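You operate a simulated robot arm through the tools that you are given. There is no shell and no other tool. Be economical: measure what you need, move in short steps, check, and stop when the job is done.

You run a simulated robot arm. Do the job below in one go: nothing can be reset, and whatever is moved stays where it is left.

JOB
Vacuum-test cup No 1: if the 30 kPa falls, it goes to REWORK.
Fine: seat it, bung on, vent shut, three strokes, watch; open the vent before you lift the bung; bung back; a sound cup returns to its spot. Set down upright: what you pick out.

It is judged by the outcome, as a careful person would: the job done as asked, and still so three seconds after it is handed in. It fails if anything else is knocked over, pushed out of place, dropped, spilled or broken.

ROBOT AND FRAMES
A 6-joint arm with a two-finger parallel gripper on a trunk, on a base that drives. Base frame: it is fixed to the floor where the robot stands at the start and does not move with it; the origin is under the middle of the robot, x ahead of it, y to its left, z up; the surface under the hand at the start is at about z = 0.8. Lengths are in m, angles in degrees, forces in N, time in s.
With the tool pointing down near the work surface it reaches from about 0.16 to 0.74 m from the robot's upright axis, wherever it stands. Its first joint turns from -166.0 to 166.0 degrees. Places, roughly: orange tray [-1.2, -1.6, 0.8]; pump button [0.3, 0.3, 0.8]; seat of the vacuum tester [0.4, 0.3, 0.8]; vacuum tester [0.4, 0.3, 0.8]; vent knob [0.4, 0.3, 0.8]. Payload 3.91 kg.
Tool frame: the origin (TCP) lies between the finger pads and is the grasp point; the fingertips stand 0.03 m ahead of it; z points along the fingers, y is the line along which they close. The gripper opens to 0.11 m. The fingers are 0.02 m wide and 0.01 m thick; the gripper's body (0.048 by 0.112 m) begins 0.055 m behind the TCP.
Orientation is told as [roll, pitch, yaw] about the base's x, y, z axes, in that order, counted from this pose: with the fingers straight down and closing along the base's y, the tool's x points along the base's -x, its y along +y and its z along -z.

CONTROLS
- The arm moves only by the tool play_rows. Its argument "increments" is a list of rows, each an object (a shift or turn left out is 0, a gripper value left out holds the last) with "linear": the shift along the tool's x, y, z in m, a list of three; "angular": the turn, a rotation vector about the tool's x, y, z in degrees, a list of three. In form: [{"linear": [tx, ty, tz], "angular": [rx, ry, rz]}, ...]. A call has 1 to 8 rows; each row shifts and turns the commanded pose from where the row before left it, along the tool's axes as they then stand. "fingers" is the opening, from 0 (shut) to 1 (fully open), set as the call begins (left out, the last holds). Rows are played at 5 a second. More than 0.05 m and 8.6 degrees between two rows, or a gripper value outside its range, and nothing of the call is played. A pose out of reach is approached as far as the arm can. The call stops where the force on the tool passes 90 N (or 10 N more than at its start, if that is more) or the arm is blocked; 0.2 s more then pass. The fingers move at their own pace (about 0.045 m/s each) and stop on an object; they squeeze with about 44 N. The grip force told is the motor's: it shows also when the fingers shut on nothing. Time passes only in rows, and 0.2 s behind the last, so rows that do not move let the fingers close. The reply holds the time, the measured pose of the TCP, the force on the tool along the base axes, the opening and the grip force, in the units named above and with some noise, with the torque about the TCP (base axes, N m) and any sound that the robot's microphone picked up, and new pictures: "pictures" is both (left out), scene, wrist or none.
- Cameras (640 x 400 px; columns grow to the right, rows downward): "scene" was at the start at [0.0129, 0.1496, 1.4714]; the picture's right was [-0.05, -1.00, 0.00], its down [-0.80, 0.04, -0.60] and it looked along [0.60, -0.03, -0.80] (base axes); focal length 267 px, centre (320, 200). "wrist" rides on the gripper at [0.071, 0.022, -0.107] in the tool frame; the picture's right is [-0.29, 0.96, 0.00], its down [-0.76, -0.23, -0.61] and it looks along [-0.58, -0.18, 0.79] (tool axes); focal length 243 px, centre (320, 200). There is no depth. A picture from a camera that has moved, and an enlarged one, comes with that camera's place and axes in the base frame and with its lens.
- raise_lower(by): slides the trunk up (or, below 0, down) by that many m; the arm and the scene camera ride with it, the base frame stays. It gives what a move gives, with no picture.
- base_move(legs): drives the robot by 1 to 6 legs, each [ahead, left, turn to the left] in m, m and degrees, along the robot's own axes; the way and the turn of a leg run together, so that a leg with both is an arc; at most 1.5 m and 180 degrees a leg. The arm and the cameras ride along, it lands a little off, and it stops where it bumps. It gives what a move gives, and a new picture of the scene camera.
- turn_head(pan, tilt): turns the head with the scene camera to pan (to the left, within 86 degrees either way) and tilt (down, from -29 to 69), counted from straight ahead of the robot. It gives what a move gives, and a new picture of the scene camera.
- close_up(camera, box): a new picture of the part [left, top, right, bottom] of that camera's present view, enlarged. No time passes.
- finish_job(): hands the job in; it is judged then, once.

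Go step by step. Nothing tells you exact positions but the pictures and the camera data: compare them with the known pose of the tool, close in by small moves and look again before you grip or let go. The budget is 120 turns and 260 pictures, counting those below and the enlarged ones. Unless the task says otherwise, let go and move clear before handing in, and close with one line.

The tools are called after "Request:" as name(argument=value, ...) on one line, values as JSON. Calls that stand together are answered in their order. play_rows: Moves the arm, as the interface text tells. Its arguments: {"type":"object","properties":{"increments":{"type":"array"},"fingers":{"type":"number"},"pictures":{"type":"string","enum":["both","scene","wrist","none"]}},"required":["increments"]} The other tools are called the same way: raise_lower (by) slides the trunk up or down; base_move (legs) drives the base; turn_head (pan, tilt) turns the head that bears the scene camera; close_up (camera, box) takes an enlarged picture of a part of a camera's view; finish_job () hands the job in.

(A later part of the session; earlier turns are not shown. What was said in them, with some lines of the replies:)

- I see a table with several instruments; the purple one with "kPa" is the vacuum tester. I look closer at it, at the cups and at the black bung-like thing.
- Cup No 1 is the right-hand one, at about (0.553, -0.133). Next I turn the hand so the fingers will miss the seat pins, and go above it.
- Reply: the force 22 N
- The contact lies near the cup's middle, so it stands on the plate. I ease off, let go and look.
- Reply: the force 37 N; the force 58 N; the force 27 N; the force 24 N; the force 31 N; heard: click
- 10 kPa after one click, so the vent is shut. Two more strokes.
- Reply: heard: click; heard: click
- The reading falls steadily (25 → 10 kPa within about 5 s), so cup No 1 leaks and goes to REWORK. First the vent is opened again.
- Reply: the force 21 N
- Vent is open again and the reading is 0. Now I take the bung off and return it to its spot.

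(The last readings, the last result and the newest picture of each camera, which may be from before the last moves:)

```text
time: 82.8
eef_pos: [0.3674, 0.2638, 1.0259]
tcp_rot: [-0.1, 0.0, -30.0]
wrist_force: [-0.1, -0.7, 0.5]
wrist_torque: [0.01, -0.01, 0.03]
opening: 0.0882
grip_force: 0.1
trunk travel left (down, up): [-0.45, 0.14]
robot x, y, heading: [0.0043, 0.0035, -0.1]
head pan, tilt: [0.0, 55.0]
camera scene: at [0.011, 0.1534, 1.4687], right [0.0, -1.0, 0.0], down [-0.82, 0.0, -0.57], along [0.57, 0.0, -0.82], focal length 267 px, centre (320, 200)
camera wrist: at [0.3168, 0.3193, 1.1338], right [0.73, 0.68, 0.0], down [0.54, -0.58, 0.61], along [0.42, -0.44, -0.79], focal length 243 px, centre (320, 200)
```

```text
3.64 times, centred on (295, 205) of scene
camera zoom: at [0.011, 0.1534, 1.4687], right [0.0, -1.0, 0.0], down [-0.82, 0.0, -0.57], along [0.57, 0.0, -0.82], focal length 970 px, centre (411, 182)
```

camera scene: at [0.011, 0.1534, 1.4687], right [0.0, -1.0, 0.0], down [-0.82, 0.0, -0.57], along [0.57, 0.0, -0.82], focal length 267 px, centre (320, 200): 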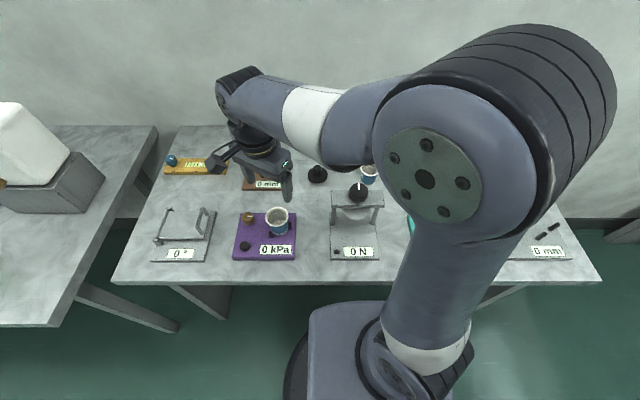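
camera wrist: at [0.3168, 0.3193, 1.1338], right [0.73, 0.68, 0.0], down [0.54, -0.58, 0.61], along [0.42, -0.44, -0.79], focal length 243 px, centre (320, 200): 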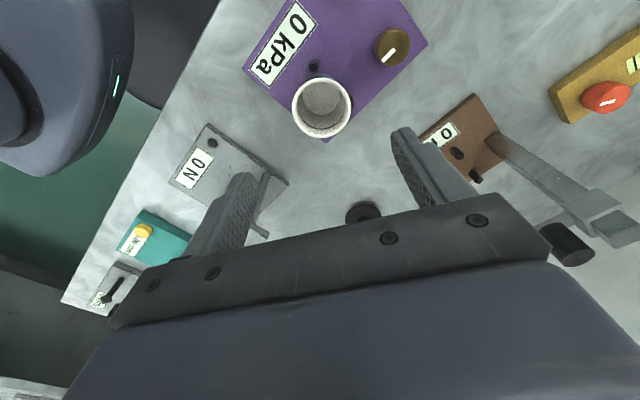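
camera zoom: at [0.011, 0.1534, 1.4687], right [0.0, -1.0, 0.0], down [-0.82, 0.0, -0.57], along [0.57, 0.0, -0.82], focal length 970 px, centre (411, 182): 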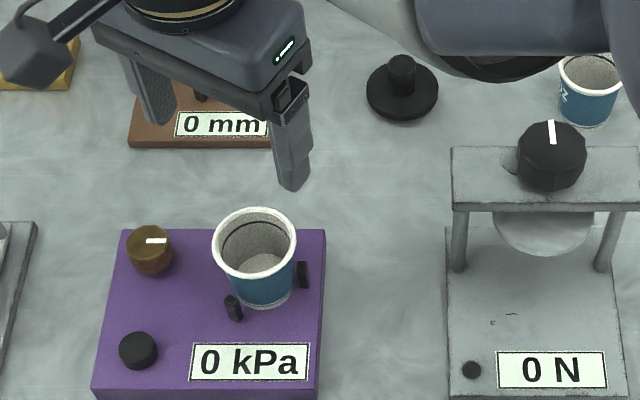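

Request:
play_rows(increments=[{"linear": [0, 0, 0.045]}, {"linear": [0, 0, 0.045]}, {"linear": [0, 0, 0.03]}, {"linear": [0, 0, 0.02]}], pictures="wrist")

Request:
close_up(camera="scene", box=[230, 170, 320, 260])

```text
time: 83.8
eef_pos: [0.3671, 0.2668, 0.8861]
tcp_rot: [-0.1, 0.0, -29.9]
wrist_force: [0.0, -0.3, -0.2]
wrist_torque: [-0.01, 0.0, 0.03]
opening: 0.0875
grip_force: 0.0
trunk travel left (down, up): [-0.45, 0.14]
robot x, y, heading: [-0.0007, -0.0015, -0.3]
head pan, tilt: [0.0, 55.0]
camera wrist: at [0.3165, 0.3209, 0.9937], right [0.73, 0.68, 0.0], down [0.54, -0.58, 0.61], along [0.42, -0.44, -0.79], focal length 243 px, centre (320, 200)
```

wrist: 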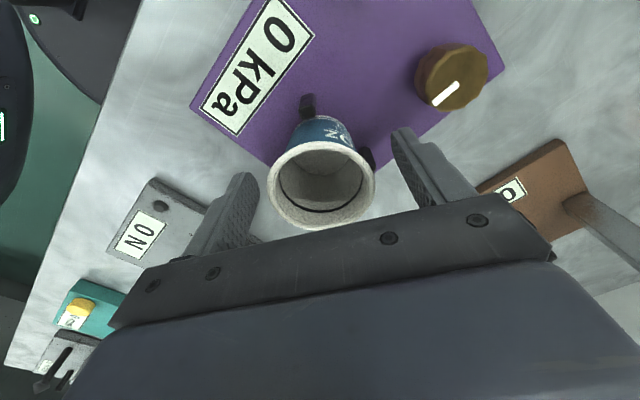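

```text
4.44 times, centred on (275, 215) of scene
camera zoom: at [0.0109, 0.1534, 1.4687], right [0.0, -1.0, 0.0], down [-0.82, 0.0, -0.57], along [0.57, 0.0, -0.82], focal length 1186 px, centre (520, 133)
```

zoom: 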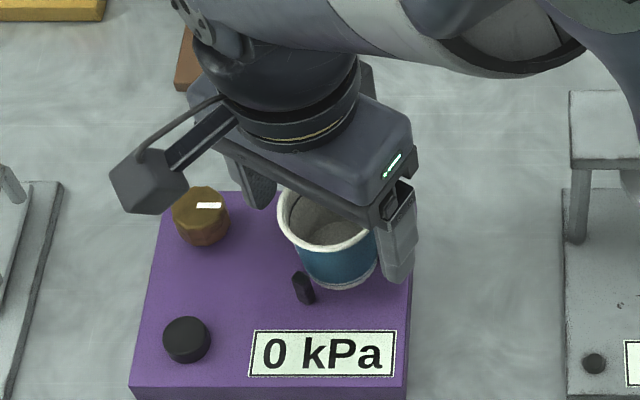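

Request:
play_rows(increments=[{"linear": [-0.003, 0, 0.01]}], pictures="none")

Request:
play_rows(increments=[{}, {}, {}, {}], fingers=0, pictures="none")

Request:
play_rows(increments=[{"linear": [0, 0, -0.01]}, {"linear": [0, 0, -0.03]}, {"linear": [0, 0, -0.04]}, {"linear": [0, 0, -0.05]}, {"linear": [0, 0, -0.05]}])

```text
time: 84.2
eef_pos: [0.3695, 0.2643, 0.8765]
tcp_rot: [0.0, 0.0, -29.9]
wrist_force: [-0.1, -0.6, 0.1]
wrist_torque: [-0.01, -0.02, -0.02]
opening: 0.0882
grip_force: 0.0
trunk travel left (down, up): [-0.45, 0.14]
robot x, y, heading: [-0.001, -0.0021, -0.0]
head pan, tilt: [0.0, 55.0]
```

```text
time: 85.2
eef_pos: [0.3696, 0.2649, 0.8774]
tcp_rot: [0.0, 0.1, -29.9]
wrist_force: [-4.8, 5.1, -0.3]
wrist_torque: [0.2, 0.16, 0.21]
opening: 0.0523
grip_force: 44.0
trunk travel left (down, up): [-0.45, 0.14]
robot x, y, heading: [0.0009, -0.0019, -0.1]
head pan, tilt: [0.0, 55.0]
```

```text
time: 86.4
eef_pos: [0.3697, 0.2645, 1.057]
tcp_rot: [-0.1, -0.1, -29.9]
wrist_force: [-0.7, -1.2, -0.2]
wrist_torque: [0.02, 0.01, -0.01]
opening: 0.0511
grip_force: 44.1
trunk travel left (down, up): [-0.45, 0.14]
robot x, y, heading: [-0.0006, -0.0012, 0.2]
head pan, tilt: [0.0, 55.0]
camera scene: at [0.011, 0.1534, 1.4687], right [0.0, -1.0, 0.0], down [-0.82, 0.0, -0.57], along [0.57, 0.0, -0.82], focal length 267 px, centre (320, 200)
camera wrist: at [0.3192, 0.3191, 1.1652], right [0.73, 0.68, 0.0], down [0.54, -0.58, 0.61], along [0.42, -0.44, -0.79], focal length 243 px, centre (320, 200)
```

scene: 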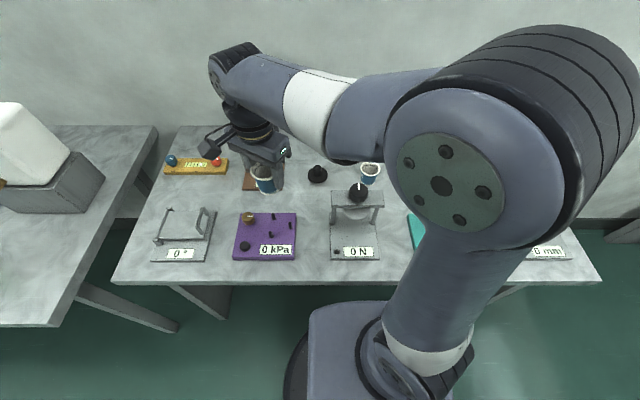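
wrist: 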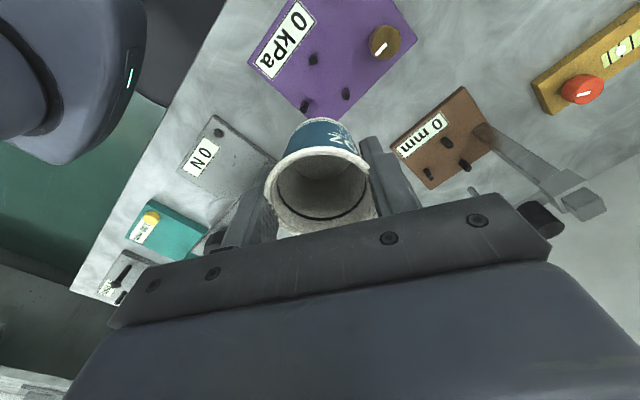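

Cup is held; the bung is back and the vent open. I tuck the arm in, higher, then drive over to the bench with the REWORK tray.

Request:
play_rows(increments=[{"linear": [-0.0206, -0.039, -0.017]}, {"linear": [-0.0206, -0.039, -0.017]}, {"linear": [-0.0206, -0.039, -0.017]}, {"linear": [-0.0206, -0.039, -0.017]}, {"linear": [-0.0206, -0.039, -0.017]}, {"linear": [-0.0206, -0.039, -0.017]}], pictures="none")

Request:
base_move(legs=[[0, 0, -90]])

Request:
turn_head(pan=-30, tilt=35)

```text
time: 87.8
eef_pos: [0.36, -0.0018, 1.1599]
tcp_rot: [0.0, 0.0, -29.9]
wrist_force: [-0.2, 1.3, -0.5]
wrist_torque: [0.01, -0.02, 0.04]
opening: 0.0508
grip_force: 44.3
trunk travel left (down, up): [-0.45, 0.14]
robot x, y, heading: [0.0018, -0.0004, 0.1]
head pan, tilt: [0.0, 55.0]
```

```text
time: 89.9
eef_pos: [0.2906, -0.1676, 1.1632]
tcp_rot: [0.4, -0.4, -60.3]
wrist_force: [0.3, -0.2, 0.0]
wrist_torque: [-0.04, 0.02, 0.0]
opening: 0.0507
grip_force: 44.0
trunk travel left (down, up): [-0.45, 0.14]
robot x, y, heading: [-0.0115, 0.0133, -30.3]
head pan, tilt: [0.0, 55.0]
stopped in leg 1: the robot was blocked; the commanded pose is now the measured one
camera scene: at [0.0648, 0.1427, 1.47], right [-0.51, -0.86, 0.0], down [-0.7, 0.41, -0.58], along [0.5, -0.29, -0.81], focal length 267 px, centre (320, 200)
```

scene: 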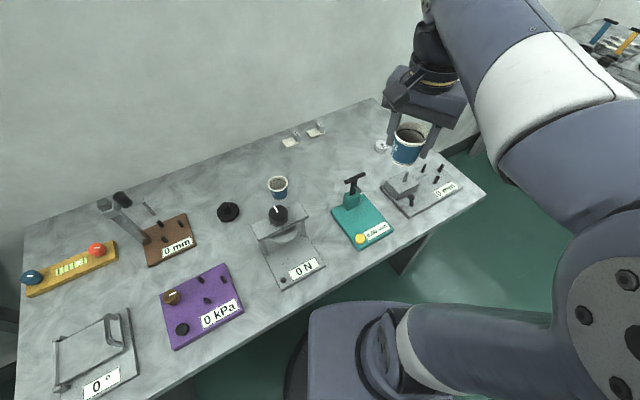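

```text
time: 90.9
eef_pos: [0.2893, -0.1665, 1.1638]
tcp_rot: [0.3, -0.4, -60.4]
wrist_force: [0.0, -0.4, 0.0]
wrist_torque: [-0.02, 0.0, 0.02]
opening: 0.0508
grip_force: 43.7
trunk travel left (down, up): [-0.45, 0.14]
robot x, y, heading: [-0.0078, 0.0124, -30.3]
head pan, tilt: [-30.0, 35.0]
camera scene: at [0.0435, 0.1044, 1.4974], right [-0.87, -0.49, -0.01], down [-0.27, 0.5, -0.82], along [0.41, -0.71, -0.57], focal length 267 px, centre (320, 200)
```

scene: 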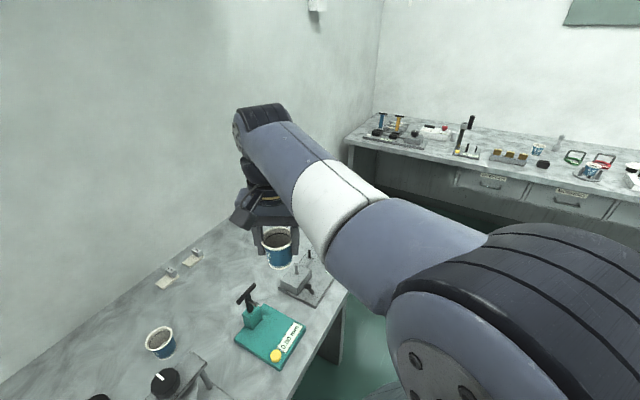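

Request:
turn_head(pan=-86, tilt=40)

Request:
turn_head(pan=86, tilt=40)

```text
time: 92.1
eef_pos: [0.2876, -0.1673, 1.1633]
tcp_rot: [0.4, -0.5, -60.5]
wrist_force: [-0.6, 0.6, 0.0]
wrist_torque: [-0.02, -0.03, 0.04]
opening: 0.0508
grip_force: 43.8
trunk travel left (down, up): [-0.45, 0.14]
robot x, y, heading: [-0.0108, 0.0124, -30.6]
head pan, tilt: [-85.9, 40.0]
camera scene: at [-0.0379, 0.105, 1.4889], right [-0.9, 0.45, -0.01], down [0.29, 0.57, -0.77], along [-0.33, -0.69, -0.64], focal length 267 px, centre (320, 200)
```

scene: 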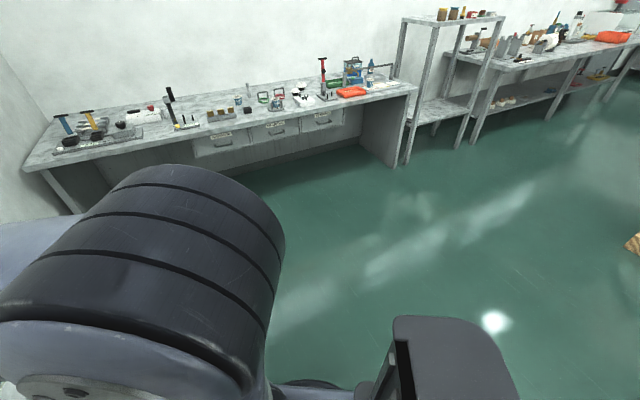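

```text
time: 94.7
eef_pos: [0.288, -0.166, 1.1633]
tcp_rot: [0.3, -0.5, -60.5]
wrist_force: [-0.8, -0.2, 0.5]
wrist_torque: [0.02, 0.01, 0.0]
opening: 0.0507
grip_force: 44.0
trunk travel left (down, up): [-0.45, 0.14]
robot x, y, heading: [-0.0084, 0.0092, -30.3]
head pan, tilt: [85.9, 40.0]
camera scene: at [0.0484, 0.2508, 1.4891], right [0.82, -0.57, 0.01], down [-0.36, -0.53, -0.77], along [0.44, 0.63, -0.64], focal length 267 px, centre (320, 200)
```

scene: 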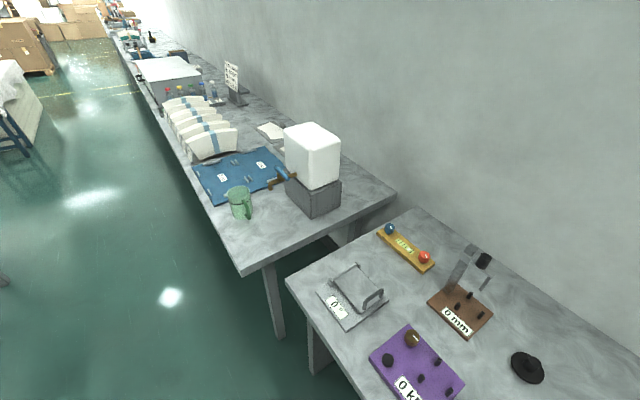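

Request:
base_move(legs=[[-0.26, -0.15, 0], [0, 0, -60]])

Request:
turn_head(pan=-35, tilt=35)

```text
time: 99.4
eef_pos: [-0.3043, -0.3447, 1.159]
tcp_rot: [0.0, -0.1, -119.7]
wrist_force: [-1.2, -0.1, -0.7]
wrist_torque: [0.01, -0.01, 0.02]
opening: 0.0508
grip_force: 44.2
trunk travel left (down, up): [-0.45, 0.14]
robot x, y, heading: [-0.3074, 0.0134, -89.8]
head pan, tilt: [85.9, 40.0]
camera scene: at [-0.0705, 0.0705, 1.4894], right [-0.07, -1.0, 0.0], down [-0.64, 0.04, -0.77], along [0.76, -0.05, -0.64], focal length 267 px, centre (320, 200)
```

scene: 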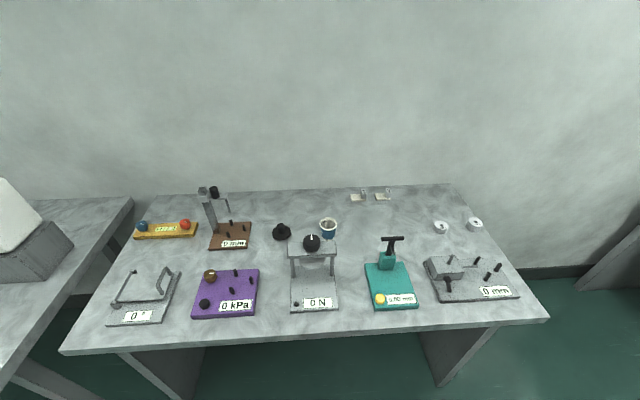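

```text
time: 101.4
eef_pos: [-0.3051, -0.3442, 1.1586]
tcp_rot: [0.1, 0.0, -119.7]
wrist_force: [-0.3, 0.0, 0.9]
wrist_torque: [0.0, -0.02, -0.02]
opening: 0.0502
grip_force: 44.2
trunk travel left (down, up): [-0.45, 0.14]
robot x, y, heading: [-0.3075, 0.0141, -89.7]
head pan, tilt: [-35.0, 35.0]
camera scene: at [-0.2055, 0.0038, 1.497], right [-0.82, 0.57, 0.0], down [0.33, 0.47, -0.82], along [-0.47, -0.67, -0.57], focal length 267 px, centre (320, 200)
```

scene: 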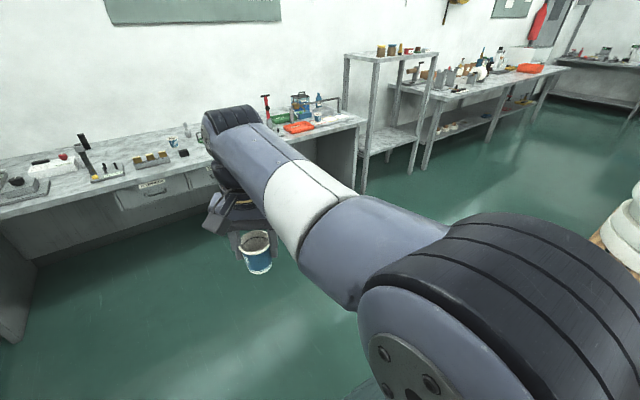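

Request:
base_move(legs=[[0.75, -0.88, 0]])

Request:
turn_head(pan=-3, tilt=48)

```text
time: 107.3
eef_pos: [-1.1858, -1.1004, 1.1581]
tcp_rot: [0.1, 0.0, -120.1]
wrist_force: [0.6, -0.5, 0.2]
wrist_torque: [-0.02, -0.02, 0.0]
opening: 0.0502
grip_force: 43.9
trunk travel left (down, up): [-0.45, 0.14]
robot x, y, heading: [-1.1853, -0.7419, -90.3]
head pan, tilt: [-35.0, 35.0]
camera scene: at [-1.0832, -0.7521, 1.497], right [-0.82, 0.58, 0.0], down [0.33, 0.47, -0.82], along [-0.47, -0.67, -0.57], focal length 267 px, centre (320, 200)
```

scene: 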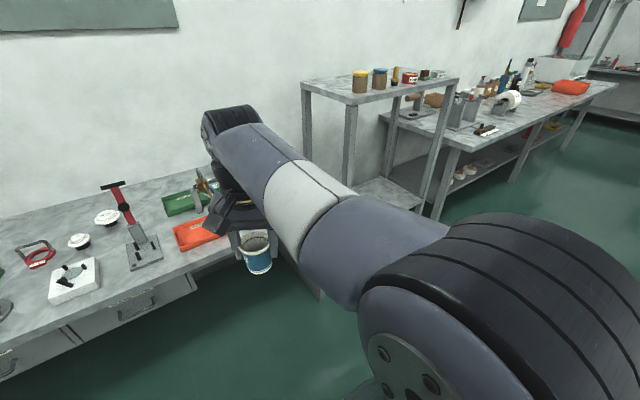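

```text
time: 108.2
eef_pos: [-1.1863, -1.0991, 1.1581]
tcp_rot: [-0.1, 0.0, -120.1]
wrist_force: [0.3, 0.3, 0.4]
wrist_torque: [-0.02, -0.02, 0.03]
opening: 0.0499
grip_force: 43.9
trunk travel left (down, up): [-0.45, 0.14]
robot x, y, heading: [-1.1863, -0.7439, -90.2]
head pan, tilt: [-3.0, 48.0]
camera scene: at [-1.0369, -0.7588, 1.478], right [-1.0, 0.06, 0.0], down [0.04, 0.74, -0.67], along [-0.04, -0.67, -0.74], focal length 267 px, centre (320, 200)
```

scene: 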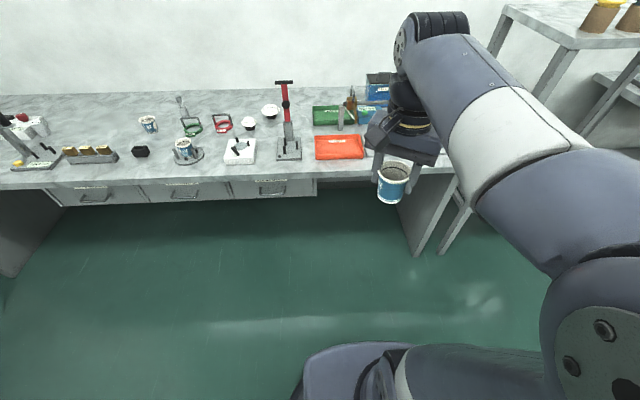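

Request:
base_move(legs=[[0.33, 0, 0]])

Request:
turn_head(pan=-8, tilt=50)

Request:
close_up(camera="scene", box=[220, 50, 480, 220])

Request:
close_up(camera="wrist", box=[0, 0, 640, 400])

```text
time: 110.4
eef_pos: [-1.1879, -1.4305, 1.1589]
tcp_rot: [-0.1, 0.0, -120.2]
wrist_force: [-0.9, 0.4, -0.8]
wrist_torque: [0.01, -0.01, -0.02]
opening: 0.0497
grip_force: 44.6
trunk travel left (down, up): [-0.45, 0.14]
robot x, y, heading: [-1.1899, -1.0708, -90.2]
head pan, tilt: [-3.0, 48.0]
camera scene: at [-1.0382, -1.0893, 1.478], right [-1.0, 0.06, 0.0], down [0.04, 0.74, -0.67], along [-0.04, -0.67, -0.74], focal length 267 px, centre (320, 200)
```

scene: 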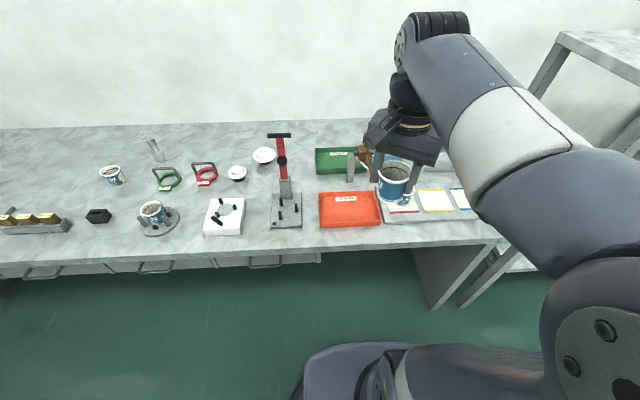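

```text
time: 111.1
eef_pos: [-1.1877, -1.4307, 1.159]
tcp_rot: [0.1, 0.0, -120.2]
wrist_force: [0.0, -0.6, -0.4]
wrist_torque: [-0.01, -0.01, -0.03]
opening: 0.0498
grip_force: 43.7
trunk travel left (down, up): [-0.45, 0.14]
robot x, y, heading: [-1.187, -1.0706, -90.3]
head pan, tilt: [-8.0, 50.0]
camera scene: at [-1.0447, -1.0868, 1.4752], right [-0.99, 0.14, 0.0], down [0.11, 0.76, -0.64], along [-0.09, -0.64, -0.77], focal length 267 px, centre (320, 200)
```

scene: 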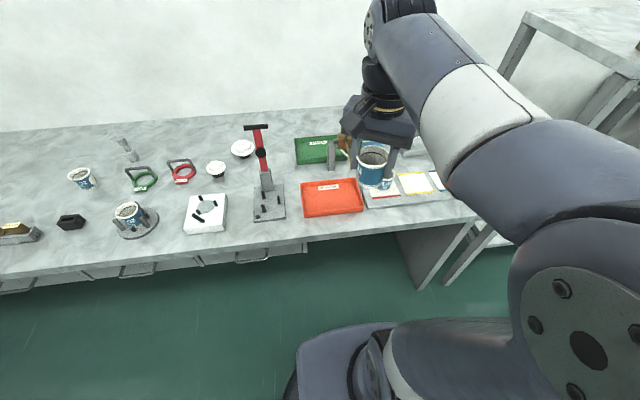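

```text
2.35 times, centred on (350, 135) of scene
camera zoom: at [-1.0447, -1.0868, 1.4752], right [-0.99, 0.14, 0.0], down [0.11, 0.76, -0.64], along [-0.09, -0.64, -0.77], focal length 628 px, centre (249, 353)
```

zoom: 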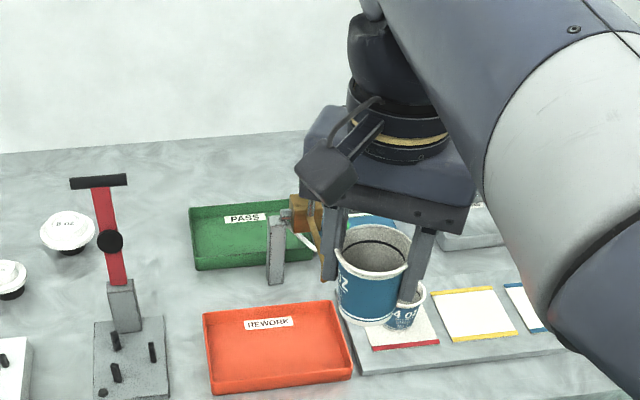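

```text
1.00 times, centred on (320, 200) of wrist (not enlarged: the box is as wide or as high as the picture)
camera zoom: at [-1.1334, -1.3786, 1.2663], right [0.68, -0.73, 0.0], down [-0.58, -0.54, 0.61], along [-0.45, -0.41, -0.79], focal length 243 px, centre (320, 200)
```

zoom: 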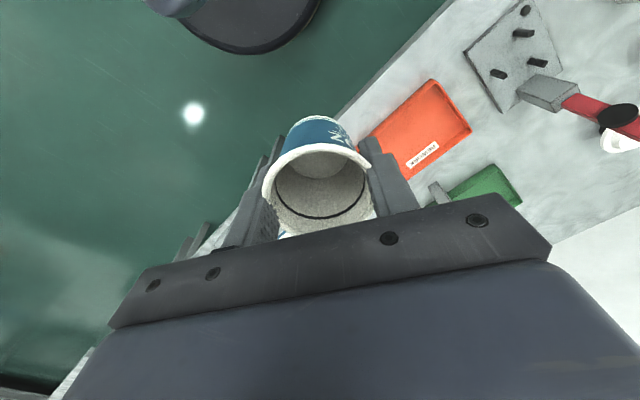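

Request:
play_rows(increments=[{"linear": [-0.0334, 0.0258, 0]}, {"linear": [-0.0334, 0.0258, 0]}, {"linear": [-0.0334, 0.0258, 0]}, {"linear": [-0.0334, 0.0258, 0]}, {"linear": [-0.0334, 0.0258, 0]}, {"linear": [0, 0, 0.05]}, {"linear": [0, 0, 0.05]}])

Request:
close_up(camera="scene", box=[230, 90, 450, 240])

```text
time: 112.7
eef_pos: [-1.1592, -1.6401, 1.059]
tcp_rot: [-0.2, 0.0, -120.3]
wrist_force: [0.3, -0.5, -0.3]
wrist_torque: [-0.05, 0.01, 0.04]
opening: 0.05
grip_force: 44.0
trunk travel left (down, up): [-0.45, 0.14]
robot x, y, heading: [-1.1865, -1.0698, -90.5]
head pan, tilt: [-8.0, 50.0]
camera scene: at [-1.0448, -1.0867, 1.4753], right [-0.99, 0.14, 0.0], down [0.11, 0.76, -0.64], along [-0.09, -0.64, -0.77], focal length 267 px, centre (320, 200)
camera wrist: at [-1.1052, -1.5877, 1.1657], right [0.68, -0.73, 0.0], down [-0.58, -0.54, 0.61], along [-0.45, -0.41, -0.79], focal length 243 px, centre (320, 200)
```

scene: 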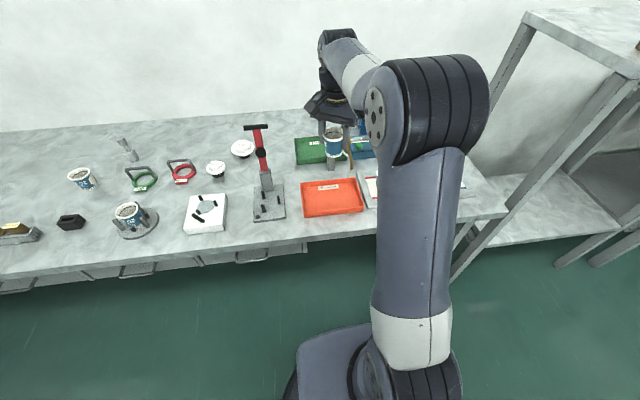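
wrist: 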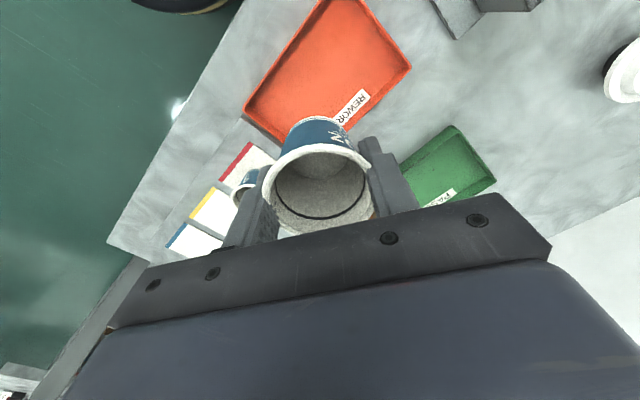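

```text
2.67 times, centred on (340, 165) of scene
camera zoom: at [-1.0448, -1.0867, 1.4753], right [-0.99, 0.14, 0.0], down [0.11, 0.76, -0.64], along [-0.09, -0.64, -0.77], focal length 712 px, centre (267, 293)
```

zoom: 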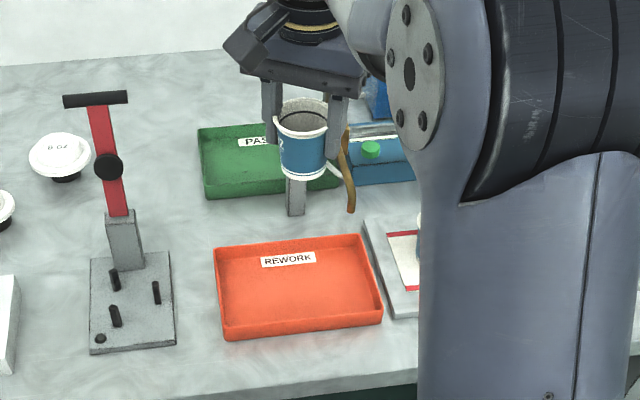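

Request:
play_rows(increments=[{"linear": [0, 0, 0.05]}, {"linear": [0, 0, 0.05]}, {"linear": [0, 0, 0.05]}, {"linear": [0, 0, 0.025]}])

Request:
close_up(camera="scene", box=[270, 120, 400, 220])

```text
time: 113.7
eef_pos: [-1.1592, -1.6385, 0.8836]
tcp_rot: [0.0, 0.0, -120.2]
wrist_force: [-0.4, -0.2, -0.7]
wrist_torque: [0.0, 0.03, -0.01]
opening: 0.0496
grip_force: 44.0
trunk travel left (down, up): [-0.45, 0.14]
robot x, y, heading: [-1.1875, -1.0693, -90.3]
head pan, tilt: [-8.0, 50.0]
camera scene: at [-1.0447, -1.087, 1.4753], right [-0.99, 0.14, 0.0], down [0.11, 0.76, -0.64], along [-0.09, -0.64, -0.77], focal length 267 px, centre (320, 200)
camera wrist: at [-1.1055, -1.5873, 0.9905], right [0.68, -0.73, 0.0], down [-0.58, -0.54, 0.61], along [-0.45, -0.41, -0.79], focal length 243 px, centre (320, 200)
```

scene: 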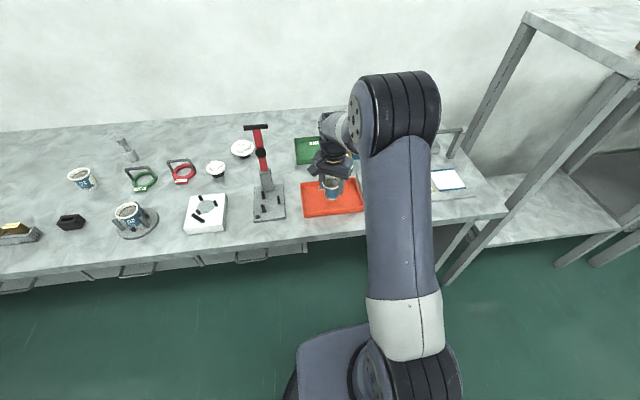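
wrist: 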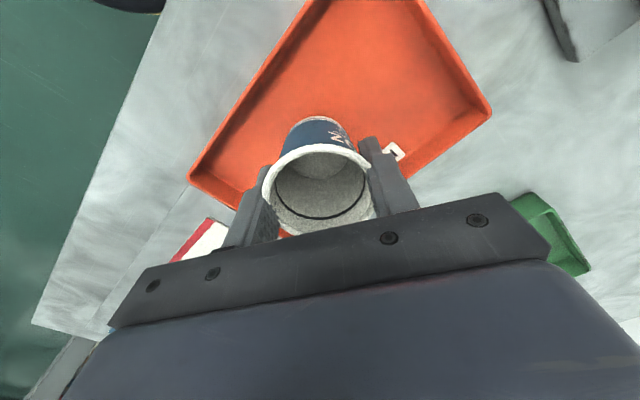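

```text
4.00 times, centred on (335, 170) of scene
camera zoom: at [-1.0447, -1.087, 1.4753], right [-0.99, 0.14, 0.0], down [0.11, 0.76, -0.64], along [-0.09, -0.64, -0.77], focal length 1067 px, centre (260, 320)
```

zoom: 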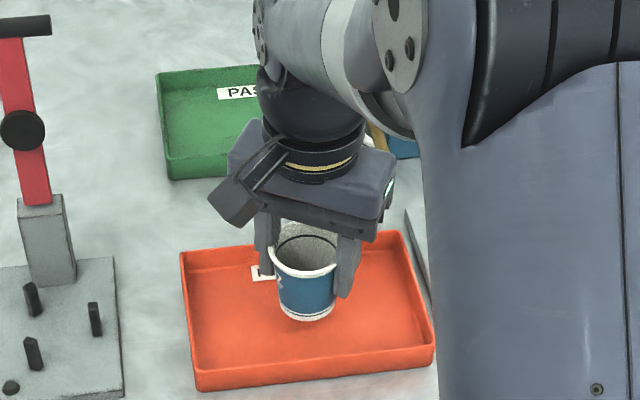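

Request:
play_rows(increments=[{"linear": [0, 0, 0.01]}, {"linear": [0, 0, 0.008]}], pictures="none")

Request:
play_rows(increments=[{"linear": [0, 0, 0.003]}], pictures="none")

Request:
play_rows(increments=[{"linear": [0, 0, 0.003]}], pictures="none")

Request:
close_up(camera="scene", box=[270, 120, 400, 220])

```text
time: 114.3
eef_pos: [-1.1596, -1.6371, 0.8663]
tcp_rot: [0.0, 0.1, -120.2]
wrist_force: [0.0, -0.1, 0.0]
wrist_torque: [-0.01, 0.0, 0.02]
opening: 0.05
grip_force: 43.9
trunk travel left (down, up): [-0.45, 0.14]
robot x, y, heading: [-1.1873, -1.0721, -90.5]
head pan, tilt: [-8.0, 50.0]
```

```text
time: 114.7
eef_pos: [-1.1609, -1.6391, 0.863]
tcp_rot: [0.0, 0.0, -120.1]
wrist_force: [-0.9, 0.5, -0.8]
wrist_torque: [0.03, 0.01, 0.01]
opening: 0.0497
grip_force: 43.9
trunk travel left (down, up): [-0.45, 0.14]
robot x, y, heading: [-1.1851, -1.0689, -90.4]
head pan, tilt: [-8.0, 50.0]
```

```text
time: 115.1
eef_pos: [-1.1606, -1.64, 0.8601]
tcp_rot: [-0.1, 0.0, -120.3]
wrist_force: [0.1, -0.6, 0.0]
wrist_torque: [-0.02, -0.01, 0.03]
opening: 0.05
grip_force: 44.0
trunk travel left (down, up): [-0.45, 0.14]
robot x, y, heading: [-1.1879, -1.0704, -90.4]
head pan, tilt: [-8.0, 50.0]
```

```text
4.00 times, centred on (335, 170) of scene
camera zoom: at [-1.0448, -1.0868, 1.4752], right [-0.99, 0.14, 0.0], down [0.11, 0.76, -0.64], along [-0.09, -0.64, -0.77], focal length 1067 px, centre (260, 320)
```

zoom: 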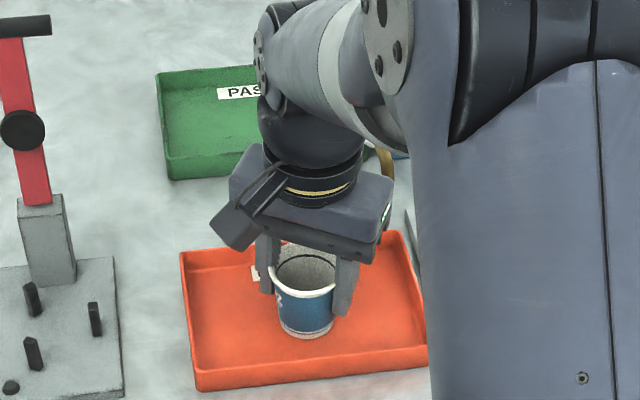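

Request:
play_rows(increments=[{"linear": [0, 0, 0.002]}], pictures="none")

Request:
play_rows(increments=[{"linear": [0, 0, 0.002]}], pictures="none")

Request:
play_rows(increments=[{"linear": [0, 0, 0.002]}], pictures="none")

```text
time: 115.5
eef_pos: [-1.1611, -1.6402, 0.8581]
tcp_rot: [0.1, 0.0, -120.2]
wrist_force: [0.0, -0.1, 4.3]
wrist_torque: [-0.05, -0.05, 0.0]
opening: 0.0497
grip_force: 44.1
trunk travel left (down, up): [-0.45, 0.14]
robot x, y, heading: [-1.1858, -1.071, -90.4]
head pan, tilt: [-8.0, 50.0]
```

```text
time: 115.9
eef_pos: [-1.1603, -1.6388, 0.8593]
tcp_rot: [0.2, -0.2, -120.3]
wrist_force: [-1.1, 1.1, 19.2]
wrist_torque: [-0.2, -0.21, 0.0]
opening: 0.0499
grip_force: 43.8
trunk travel left (down, up): [-0.45, 0.14]
robot x, y, heading: [-1.1855, -1.0708, -90.3]
head pan, tilt: [-8.0, 50.0]
```

```text
time: 116.3
eef_pos: [-1.1614, -1.6384, 0.8573]
tcp_rot: [0.1, -0.4, -120.2]
wrist_force: [-5.4, 1.5, 32.8]
wrist_torque: [-0.32, -0.11, 0.04]
opening: 0.0502
grip_force: 45.0
trunk travel left (down, up): [-0.45, 0.14]
robot x, y, heading: [-1.1845, -1.0725, -90.2]
head pan, tilt: [-8.0, 50.0]
```

Request:
play_rows(increments=[{"linear": [0, 0, -0.0035]}], pictures="none")

Request:
play_rows(increments=[{}, {}, {}], fingers=0.72, pictures="wrist")

Request:
close_up(camera="scene", box=[270, 120, 400, 220])

```text
time: 116.7
eef_pos: [-1.1604, -1.6384, 0.8566]
tcp_rot: [0.1, 0.0, -120.2]
wrist_force: [-3.9, -1.0, 16.7]
wrist_torque: [-0.3, 0.06, -0.09]
opening: 0.05
grip_force: 43.6
trunk travel left (down, up): [-0.45, 0.14]
robot x, y, heading: [-1.1878, -1.0693, -90.1]
head pan, tilt: [-8.0, 50.0]
```

```text
time: 117.5
eef_pos: [-1.1606, -1.6392, 0.8561]
tcp_rot: [0.0, 0.0, -120.1]
wrist_force: [-0.1, 0.4, -0.7]
wrist_torque: [-0.03, 0.0, 0.03]
opening: 0.0792
grip_force: 0.0
trunk travel left (down, up): [-0.45, 0.14]
robot x, y, heading: [-1.182, -1.0665, -90.5]
head pan, tilt: [-8.0, 50.0]
camera wrist: at [-1.1058, -1.5877, 0.9641], right [0.68, -0.73, 0.0], down [-0.58, -0.54, 0.61], along [-0.45, -0.41, -0.79], focal length 243 px, centre (320, 200)
```

wrist: 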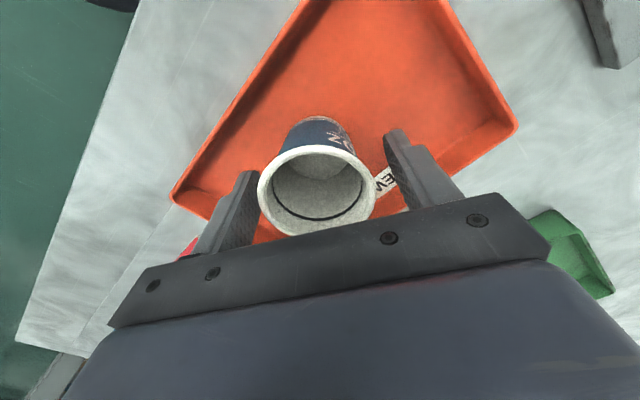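

```text
4.00 times, centred on (335, 170) of scene
camera zoom: at [-1.0447, -1.0869, 1.4752], right [-0.99, 0.14, 0.0], down [0.11, 0.76, -0.64], along [-0.09, -0.64, -0.77], focal length 1067 px, centre (260, 320)
```

zoom: 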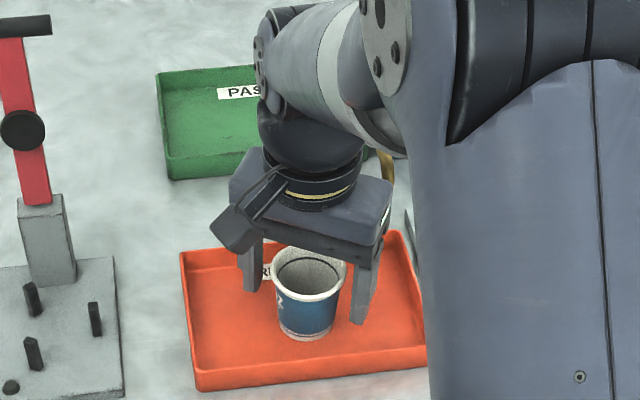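

Cup stands upright in the REWORK tray. I lift clear, straight up, and pull back.

Request:
play_rows(increments=[{"linear": [0, 0, -0.03]}, {"linear": [0, 0, -0.05]}, {"linear": [0, 0, -0.05]}, {"linear": [0, 0, -0.05]}, {"linear": [0, 0, -0.05]}, {"linear": [0.03, -0.03, 0]}, {"linear": [0.03, -0.03, 0]}])

Request:
close_up(camera="scene", box=[230, 90, 450, 240])

```text
time: 119.1
eef_pos: [-1.181, -1.5574, 1.0886]
tcp_rot: [0.0, 0.0, -120.2]
wrist_force: [1.0, -0.8, 0.4]
wrist_torque: [0.03, 0.02, -0.01]
opening: 0.0795
grip_force: 0.2
trunk travel left (down, up): [-0.45, 0.14]
robot x, y, heading: [-1.1887, -1.0684, -90.4]
head pan, tilt: [-8.0, 50.0]
camera scene: at [-1.0447, -1.0866, 1.4752], right [-0.99, 0.14, 0.0], down [0.11, 0.76, -0.64], along [-0.09, -0.64, -0.77], focal length 267 px, centre (320, 200)
camera wrist: at [-1.1273, -1.5058, 1.1954], right [0.68, -0.73, 0.0], down [-0.58, -0.54, 0.61], along [-0.45, -0.41, -0.79], focal length 243 px, centre (320, 200)
```

scene: 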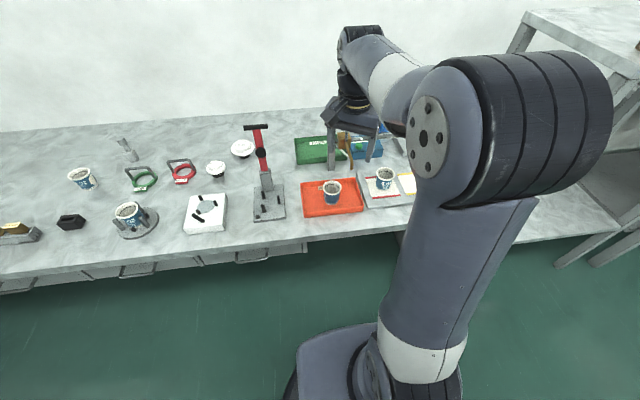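
wrist: 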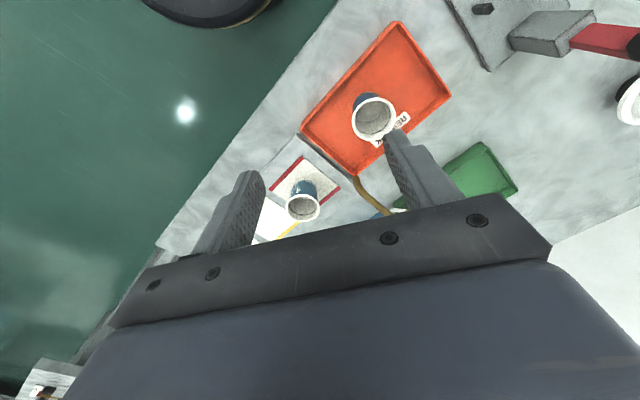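

```text
2.67 times, centred on (340, 165) of scene
camera zoom: at [-1.0447, -1.0866, 1.4752], right [-0.99, 0.14, 0.0], down [0.11, 0.76, -0.64], along [-0.09, -0.64, -0.77], focal length 712 px, centre (267, 293)
```

zoom: 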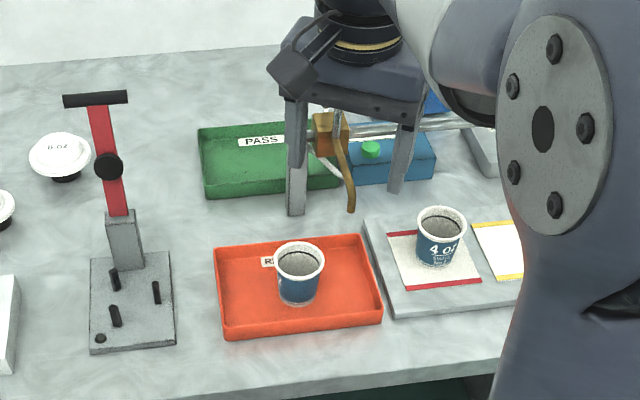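

The cup stands upright in the orange REWORK tray, with the gripper open and clear of it. Nothing else has moved, so I hand the job in.

Request:
finish_job()

```text
The job is handed in.
```

Cup No 1 failed the vacuum test, so it now stands upright in the orange REWORK tray: three strokes took the gauge only to 25 kPa, never the full 30, and it fell to 10 kPa in about 5 s; the vent is open again and the bung is back on its spot.
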